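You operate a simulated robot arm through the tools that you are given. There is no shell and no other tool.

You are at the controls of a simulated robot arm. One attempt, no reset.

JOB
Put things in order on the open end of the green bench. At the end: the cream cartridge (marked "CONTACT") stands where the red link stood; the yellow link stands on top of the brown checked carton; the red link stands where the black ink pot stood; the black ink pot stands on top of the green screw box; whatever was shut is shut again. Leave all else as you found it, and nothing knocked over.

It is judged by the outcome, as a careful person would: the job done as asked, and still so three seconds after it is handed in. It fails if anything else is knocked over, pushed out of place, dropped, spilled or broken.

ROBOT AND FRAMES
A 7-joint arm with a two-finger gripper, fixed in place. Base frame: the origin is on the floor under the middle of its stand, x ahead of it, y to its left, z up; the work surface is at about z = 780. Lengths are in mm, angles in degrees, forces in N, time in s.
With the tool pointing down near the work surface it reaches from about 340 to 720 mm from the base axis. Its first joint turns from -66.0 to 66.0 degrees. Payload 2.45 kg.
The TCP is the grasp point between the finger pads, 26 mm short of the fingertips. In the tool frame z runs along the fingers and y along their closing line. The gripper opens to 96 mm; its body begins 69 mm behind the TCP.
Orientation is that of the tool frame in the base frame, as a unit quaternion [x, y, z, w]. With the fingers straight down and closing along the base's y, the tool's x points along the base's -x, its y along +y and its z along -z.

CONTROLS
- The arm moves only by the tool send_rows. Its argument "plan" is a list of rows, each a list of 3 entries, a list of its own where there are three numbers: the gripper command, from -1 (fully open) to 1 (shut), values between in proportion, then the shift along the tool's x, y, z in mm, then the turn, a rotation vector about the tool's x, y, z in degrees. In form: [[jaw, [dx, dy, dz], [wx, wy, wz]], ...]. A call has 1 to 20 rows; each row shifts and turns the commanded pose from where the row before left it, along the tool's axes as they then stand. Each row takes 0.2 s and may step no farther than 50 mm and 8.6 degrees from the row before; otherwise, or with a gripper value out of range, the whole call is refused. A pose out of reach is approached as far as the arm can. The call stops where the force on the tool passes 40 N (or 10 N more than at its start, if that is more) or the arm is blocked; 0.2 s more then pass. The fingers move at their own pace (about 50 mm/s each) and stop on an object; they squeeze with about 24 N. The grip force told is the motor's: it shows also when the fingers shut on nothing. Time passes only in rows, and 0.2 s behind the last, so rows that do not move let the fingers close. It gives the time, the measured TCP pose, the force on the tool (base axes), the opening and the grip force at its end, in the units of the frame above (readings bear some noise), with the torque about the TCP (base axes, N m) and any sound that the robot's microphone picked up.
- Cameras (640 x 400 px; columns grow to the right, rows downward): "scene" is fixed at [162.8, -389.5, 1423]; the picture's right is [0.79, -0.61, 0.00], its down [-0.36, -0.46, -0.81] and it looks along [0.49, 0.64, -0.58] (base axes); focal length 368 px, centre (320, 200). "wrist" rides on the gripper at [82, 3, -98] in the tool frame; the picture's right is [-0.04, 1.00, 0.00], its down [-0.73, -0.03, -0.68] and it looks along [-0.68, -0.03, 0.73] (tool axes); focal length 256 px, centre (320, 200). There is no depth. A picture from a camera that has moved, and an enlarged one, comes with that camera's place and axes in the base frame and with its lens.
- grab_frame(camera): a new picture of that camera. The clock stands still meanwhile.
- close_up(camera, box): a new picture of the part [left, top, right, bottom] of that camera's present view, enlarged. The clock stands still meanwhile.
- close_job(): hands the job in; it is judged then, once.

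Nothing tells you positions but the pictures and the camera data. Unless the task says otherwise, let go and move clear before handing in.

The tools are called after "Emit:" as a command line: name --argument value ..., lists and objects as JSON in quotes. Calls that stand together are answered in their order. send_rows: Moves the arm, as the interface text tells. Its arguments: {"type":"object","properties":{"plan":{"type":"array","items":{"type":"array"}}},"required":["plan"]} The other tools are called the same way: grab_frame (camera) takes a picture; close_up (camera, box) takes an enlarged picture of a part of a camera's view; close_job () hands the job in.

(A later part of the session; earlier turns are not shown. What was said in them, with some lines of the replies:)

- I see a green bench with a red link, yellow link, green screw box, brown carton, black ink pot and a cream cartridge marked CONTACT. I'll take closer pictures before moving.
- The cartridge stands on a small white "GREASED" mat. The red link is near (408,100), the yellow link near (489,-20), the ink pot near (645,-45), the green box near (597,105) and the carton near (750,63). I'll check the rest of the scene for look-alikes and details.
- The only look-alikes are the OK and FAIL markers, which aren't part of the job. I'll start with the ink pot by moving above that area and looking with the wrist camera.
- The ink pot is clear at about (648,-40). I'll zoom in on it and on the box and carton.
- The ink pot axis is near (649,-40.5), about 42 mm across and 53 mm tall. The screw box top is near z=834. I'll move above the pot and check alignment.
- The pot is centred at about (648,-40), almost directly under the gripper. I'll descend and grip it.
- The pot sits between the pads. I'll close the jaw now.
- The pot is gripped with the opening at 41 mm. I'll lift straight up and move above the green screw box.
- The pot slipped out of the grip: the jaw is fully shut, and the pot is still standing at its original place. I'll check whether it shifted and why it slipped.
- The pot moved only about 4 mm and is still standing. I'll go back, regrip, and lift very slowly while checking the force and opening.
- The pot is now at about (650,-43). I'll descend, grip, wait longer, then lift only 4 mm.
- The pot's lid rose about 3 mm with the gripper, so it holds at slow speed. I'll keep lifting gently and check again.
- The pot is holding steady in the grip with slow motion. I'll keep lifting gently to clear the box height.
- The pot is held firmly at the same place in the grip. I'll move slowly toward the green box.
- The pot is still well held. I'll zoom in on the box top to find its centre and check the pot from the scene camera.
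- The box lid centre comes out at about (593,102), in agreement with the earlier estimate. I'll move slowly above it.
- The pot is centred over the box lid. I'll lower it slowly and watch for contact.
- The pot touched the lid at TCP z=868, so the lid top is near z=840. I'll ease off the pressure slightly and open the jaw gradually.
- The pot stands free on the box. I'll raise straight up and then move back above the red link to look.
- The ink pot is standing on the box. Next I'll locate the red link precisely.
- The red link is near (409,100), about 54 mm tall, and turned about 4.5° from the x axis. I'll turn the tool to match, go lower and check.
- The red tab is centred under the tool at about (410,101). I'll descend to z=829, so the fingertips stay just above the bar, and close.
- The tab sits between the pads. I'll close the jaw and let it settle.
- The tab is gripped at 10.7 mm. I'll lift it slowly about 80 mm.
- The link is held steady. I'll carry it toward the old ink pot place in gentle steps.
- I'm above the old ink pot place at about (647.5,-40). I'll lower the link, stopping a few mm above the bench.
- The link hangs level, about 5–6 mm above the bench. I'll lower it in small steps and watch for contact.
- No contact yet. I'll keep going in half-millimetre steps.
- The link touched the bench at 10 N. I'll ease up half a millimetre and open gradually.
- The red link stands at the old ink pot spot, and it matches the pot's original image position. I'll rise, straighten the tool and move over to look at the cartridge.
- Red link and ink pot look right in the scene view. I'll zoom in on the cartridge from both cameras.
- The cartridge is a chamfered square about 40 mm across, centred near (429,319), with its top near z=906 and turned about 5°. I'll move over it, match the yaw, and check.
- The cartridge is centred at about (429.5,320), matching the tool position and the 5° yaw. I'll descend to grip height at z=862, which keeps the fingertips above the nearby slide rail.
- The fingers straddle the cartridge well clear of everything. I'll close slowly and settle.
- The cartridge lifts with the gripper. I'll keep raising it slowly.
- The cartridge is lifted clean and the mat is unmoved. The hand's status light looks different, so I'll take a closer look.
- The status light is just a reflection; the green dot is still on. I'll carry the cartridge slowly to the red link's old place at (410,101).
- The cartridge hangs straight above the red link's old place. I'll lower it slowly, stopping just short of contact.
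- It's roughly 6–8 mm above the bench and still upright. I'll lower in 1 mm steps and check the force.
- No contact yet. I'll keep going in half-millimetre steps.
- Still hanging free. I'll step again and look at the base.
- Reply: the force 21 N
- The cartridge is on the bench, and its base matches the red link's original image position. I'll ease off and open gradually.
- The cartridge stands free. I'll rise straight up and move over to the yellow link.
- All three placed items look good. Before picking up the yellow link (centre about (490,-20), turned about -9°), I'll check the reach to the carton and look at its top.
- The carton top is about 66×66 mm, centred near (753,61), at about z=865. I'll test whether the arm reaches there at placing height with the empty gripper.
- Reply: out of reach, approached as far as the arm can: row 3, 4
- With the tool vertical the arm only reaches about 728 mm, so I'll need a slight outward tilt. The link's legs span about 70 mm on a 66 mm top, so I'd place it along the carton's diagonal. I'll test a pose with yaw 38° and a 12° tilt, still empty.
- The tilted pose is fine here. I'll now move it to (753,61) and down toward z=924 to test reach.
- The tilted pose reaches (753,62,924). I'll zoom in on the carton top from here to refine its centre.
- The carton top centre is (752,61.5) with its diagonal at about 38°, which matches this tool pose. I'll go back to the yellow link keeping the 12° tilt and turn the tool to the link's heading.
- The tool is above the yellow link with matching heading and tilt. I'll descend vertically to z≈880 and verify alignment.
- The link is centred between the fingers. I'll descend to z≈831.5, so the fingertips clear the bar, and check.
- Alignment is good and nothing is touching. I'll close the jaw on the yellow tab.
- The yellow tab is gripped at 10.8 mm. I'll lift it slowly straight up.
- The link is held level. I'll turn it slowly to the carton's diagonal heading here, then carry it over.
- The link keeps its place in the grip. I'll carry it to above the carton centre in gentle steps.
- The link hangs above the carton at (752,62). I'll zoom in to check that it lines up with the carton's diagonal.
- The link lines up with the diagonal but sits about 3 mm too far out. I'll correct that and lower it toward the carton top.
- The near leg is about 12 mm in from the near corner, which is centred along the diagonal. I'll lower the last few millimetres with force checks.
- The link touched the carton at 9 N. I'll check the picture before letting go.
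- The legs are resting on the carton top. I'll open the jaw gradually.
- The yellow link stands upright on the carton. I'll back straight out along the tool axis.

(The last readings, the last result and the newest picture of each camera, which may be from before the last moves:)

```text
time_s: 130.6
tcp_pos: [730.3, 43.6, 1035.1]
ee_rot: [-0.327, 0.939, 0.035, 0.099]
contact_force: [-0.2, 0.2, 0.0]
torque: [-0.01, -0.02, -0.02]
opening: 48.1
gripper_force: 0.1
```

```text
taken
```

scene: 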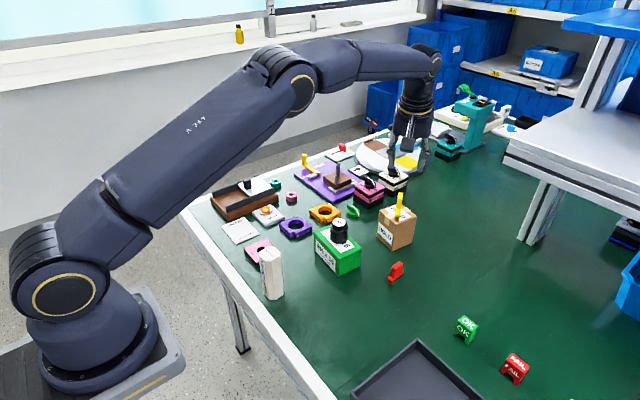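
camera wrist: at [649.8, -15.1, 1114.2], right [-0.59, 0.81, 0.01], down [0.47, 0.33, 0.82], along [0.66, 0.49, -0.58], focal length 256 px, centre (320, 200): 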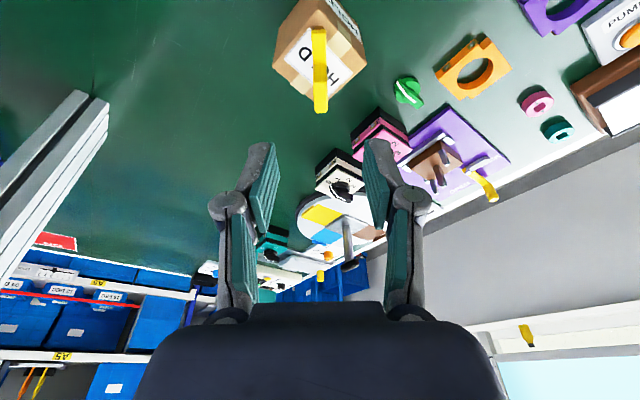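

All four moves are done and everything stands. I'll retreat to a clear position and level the tool, then inspect every item.

Emit:
send_rows --plan '[[0, [18, 10.3, -3.8], [0, 0, 0]], [0, [36, 20.7, -7.65], [0, 0, 0]], [0, [36, 20.7, -7.65], [0, 0, 0]], [0, [36, 20.7, -7.65], [0, 0, 0]], [0, [36, 20.7, -7.65], [0, 0, 0]], [0, [36, 20.7, -7.65], [0, 0, 0]], [0, [18, 10.3, -3.8], [0, 0, 0]], [0, [0, 0, 0], [0, 4, 0]], [0, [0, 0, 0], [0, 4, 0]], [0, [0, 0, 0], [0, 4, 0]], [0, [0, 0, 0], [0, 0, 7.68]], [0, [0, 0, 0], [0, 0, 7.68]], [0, [0, 0, 0], [0, 0, 7.68]], [0, [0, 0, 0], [0, 0, 7.68]], [0, [0, 0, 0], [0, 0, 7.68]], [0, [0, 0, 0], [0, 0, 0]]]'

Emit:
grab_frame --camera "wrist"

Emit:
grab_frame --camera "scene"

Emit:
close_up --camera "scene" --box '[360, 180, 430, 300]'

Emit:
close_up --camera "scene" --box '[220, 200, 370, 310]'

```text
time_s: 134.0
tcp_pos: [480.9, 5.0, 1035.2]
ee_rot: [0.001, 1.0, 0.0, -0.001]
contact_force: [0.7, -0.5, -0.5]
torque: [-0.02, -0.03, 0.01]
opening: 48.2
gripper_force: 0.1
```

```text
taken
camera wrist: at [399.0, 8.6, 1133.0], right [0.04, 1.0, 0.0], down [0.73, -0.03, 0.68], along [0.68, -0.03, -0.73], focal length 256 px, centre (320, 200)
```

wrist: 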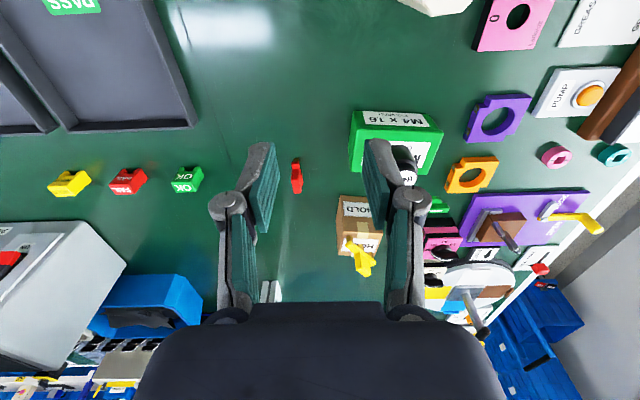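

```text
taken
```

scene: 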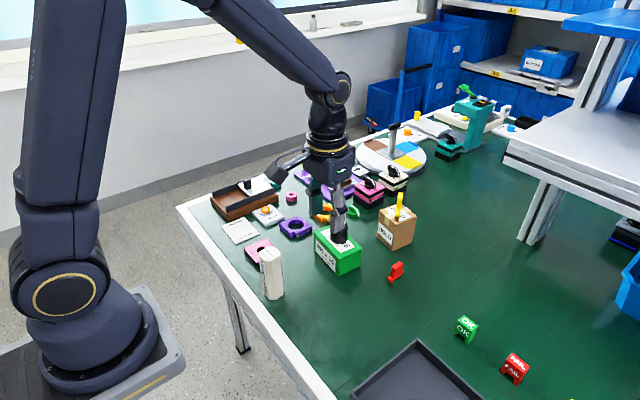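

```text
3.33 times, centred on (395, 240) of scene
camera zoom: at [162.8, -389.5, 1423.0], right [0.79, -0.61, 0.0], down [-0.36, -0.46, -0.81], along [0.49, 0.64, -0.58], focal length 1225 px, centre (70, 67)
```

zoom: 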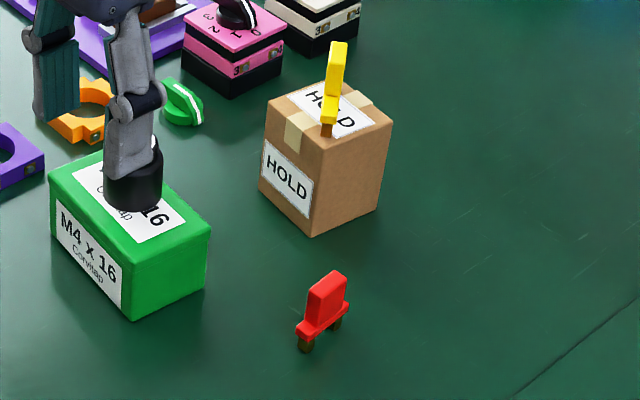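

```text
3.64 times, centred on (295, 255) of scene
camera zoom: at [162.8, -389.5, 1423.0], right [0.79, -0.61, 0.0], down [-0.36, -0.46, -0.81], along [0.49, 0.64, -0.58], focal length 1336 px, centre (411, 0)
```

zoom: 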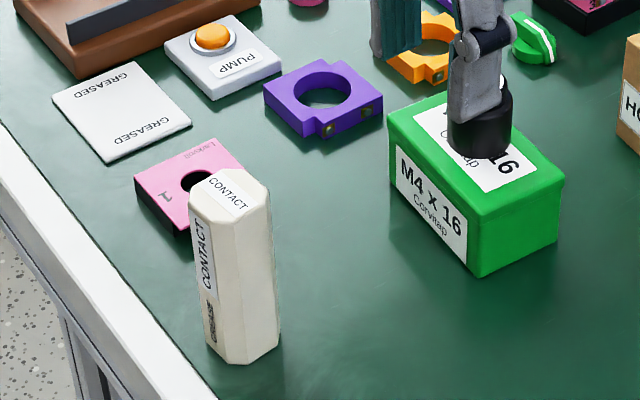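

Everything looks in order. I'll move the arm back toward its starting pose and compare with the first pictures.

Emit:
send_rows --plan '[[-1, [15, 18, -1], [0, 0, 0]], [-1, [25, 29, -1], [0, 0, 0]], [-1, [25, 29, -1], [0, 0, 0]], [-1, [25, 29, -1], [0, 0, 0]], [-1, [20, 24, -1], [0, 0, 0]], [-1, [12, 14, -1], [0, 0, 0]], [-1, [0, 0, 0], [0, 0, 0]]]'

Emit:
close_up --camera "scene" --box '[370, 180, 430, 230]'

Emit:
close_up --camera "scene" --box '[250, 190, 430, 330]'

Emit:
close_up --camera "scene" --box '[180, 140, 340, 240]'

Emit:
grab_frame --camera "wrist"

Emit:
close_up --camera "scene" --box '[290, 120, 430, 220]'

```text
time_s: 135.6
tcp_pos: [357.8, 148.1, 1040.9]
ee_rot: [0.0, 1.0, 0.0, 0.0]
contact_force: [-0.4, 0.4, 0.8]
torque: [0.0, -0.04, 0.03]
opening: 95.8
gripper_force: 0.0
```

```text
8.00 times, centred on (400, 205) of scene
camera zoom: at [162.8, -389.5, 1423.0], right [0.79, -0.61, 0.0], down [-0.36, -0.46, -0.81], along [0.49, 0.64, -0.58], focal length 2940 px, centre (-320, 160)
```

zoom: 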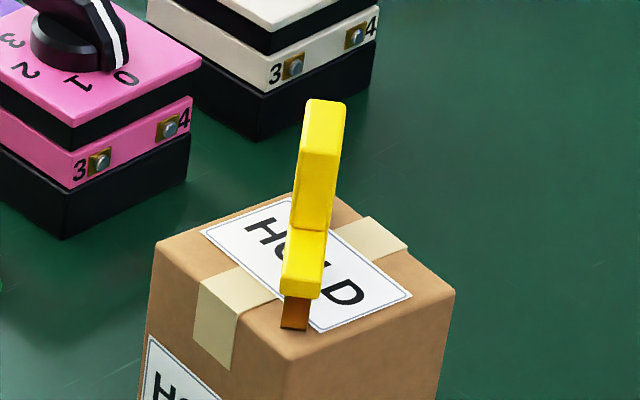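

```text
2.86 times, centred on (340, 260) of scene
camera zoom: at [162.8, -389.5, 1423.0], right [0.79, -0.61, 0.0], down [-0.36, -0.46, -0.81], along [0.49, 0.64, -0.58], focal length 1050 px, centre (263, 29)
```

zoom: 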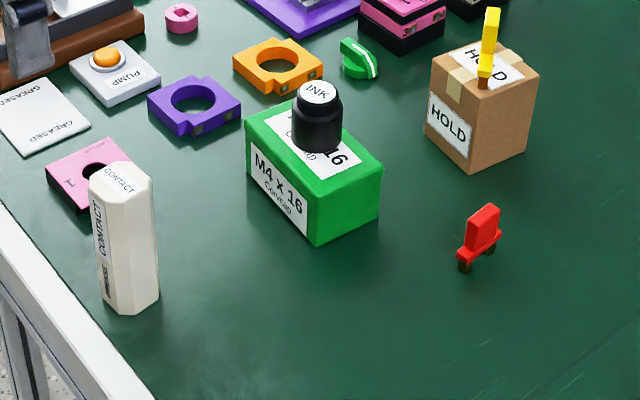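

```text
4.00 times, centred on (260, 190) of scene
camera zoom: at [162.8, -389.5, 1423.0], right [0.79, -0.61, 0.0], down [-0.36, -0.46, -0.81], along [0.49, 0.64, -0.58], focal length 1470 px, centre (560, 240)
```

zoom: 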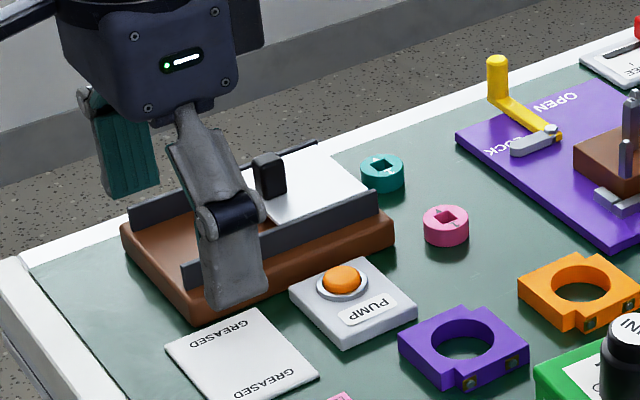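

```text
taken
camera wrist: at [276.8, 151.0, 1138.1], right [0.04, 1.0, 0.0], down [0.73, -0.03, 0.68], along [0.68, -0.03, -0.73], focal length 256 px, centre (320, 200)
```

wrist: 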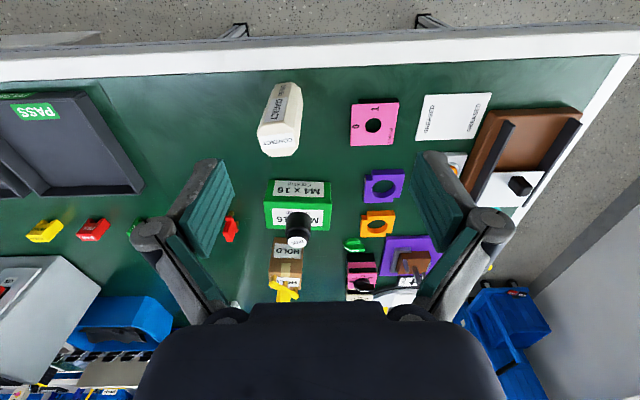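

```text
4.00 times, centred on (360, 170) of scene
camera zoom: at [162.8, -389.5, 1423.0], right [0.79, -0.61, 0.0], down [-0.36, -0.46, -0.81], along [0.49, 0.64, -0.58], focal length 1470 px, centre (160, 320)
```

zoom: 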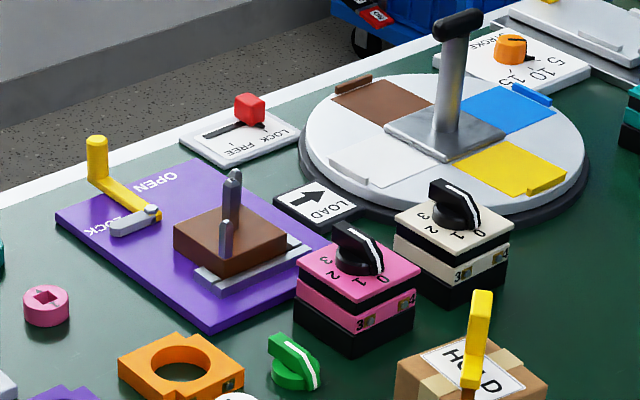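

Everything matches the job:
- The cartridge stands where the red link was.
- The red link stands where the ink pot was.
- The ink pot is on the green screw box.
- The yellow link is upright on the carton.

The carton, box, mat and neighbouring items are where they were in the first pictures, and nothing was opened. The arm is clear, so I'm handing in.

Emit:
close_job

```text
The job is handed in.
```

The job is handed in, and the final pictures show all four items where you asked, with nothing knocked over:

- **Cream cartridge:** it stands where the red link stood.
- **Red link:** it stands where the black ink pot stood.
- **Black ink pot:** it stands on top of the green screw box.
- **Yellow link:** it stands on top of the brown carton. I set it along the carton's diagonal, because its legs span slightly more than the carton's width.

**Ink pot slip:** on my first try the pot slipped out of the grip as I started to lift it. It stayed upright and shifted about 4 mm, and the second, slower lift held.

**Everything else:** I opened nothing, so nothing needed shutting again. The carton, the screw box, the cartridge's mat and the neighbouring items look unmoved compared with the first pictures. The gripper is open and clear of the bench.
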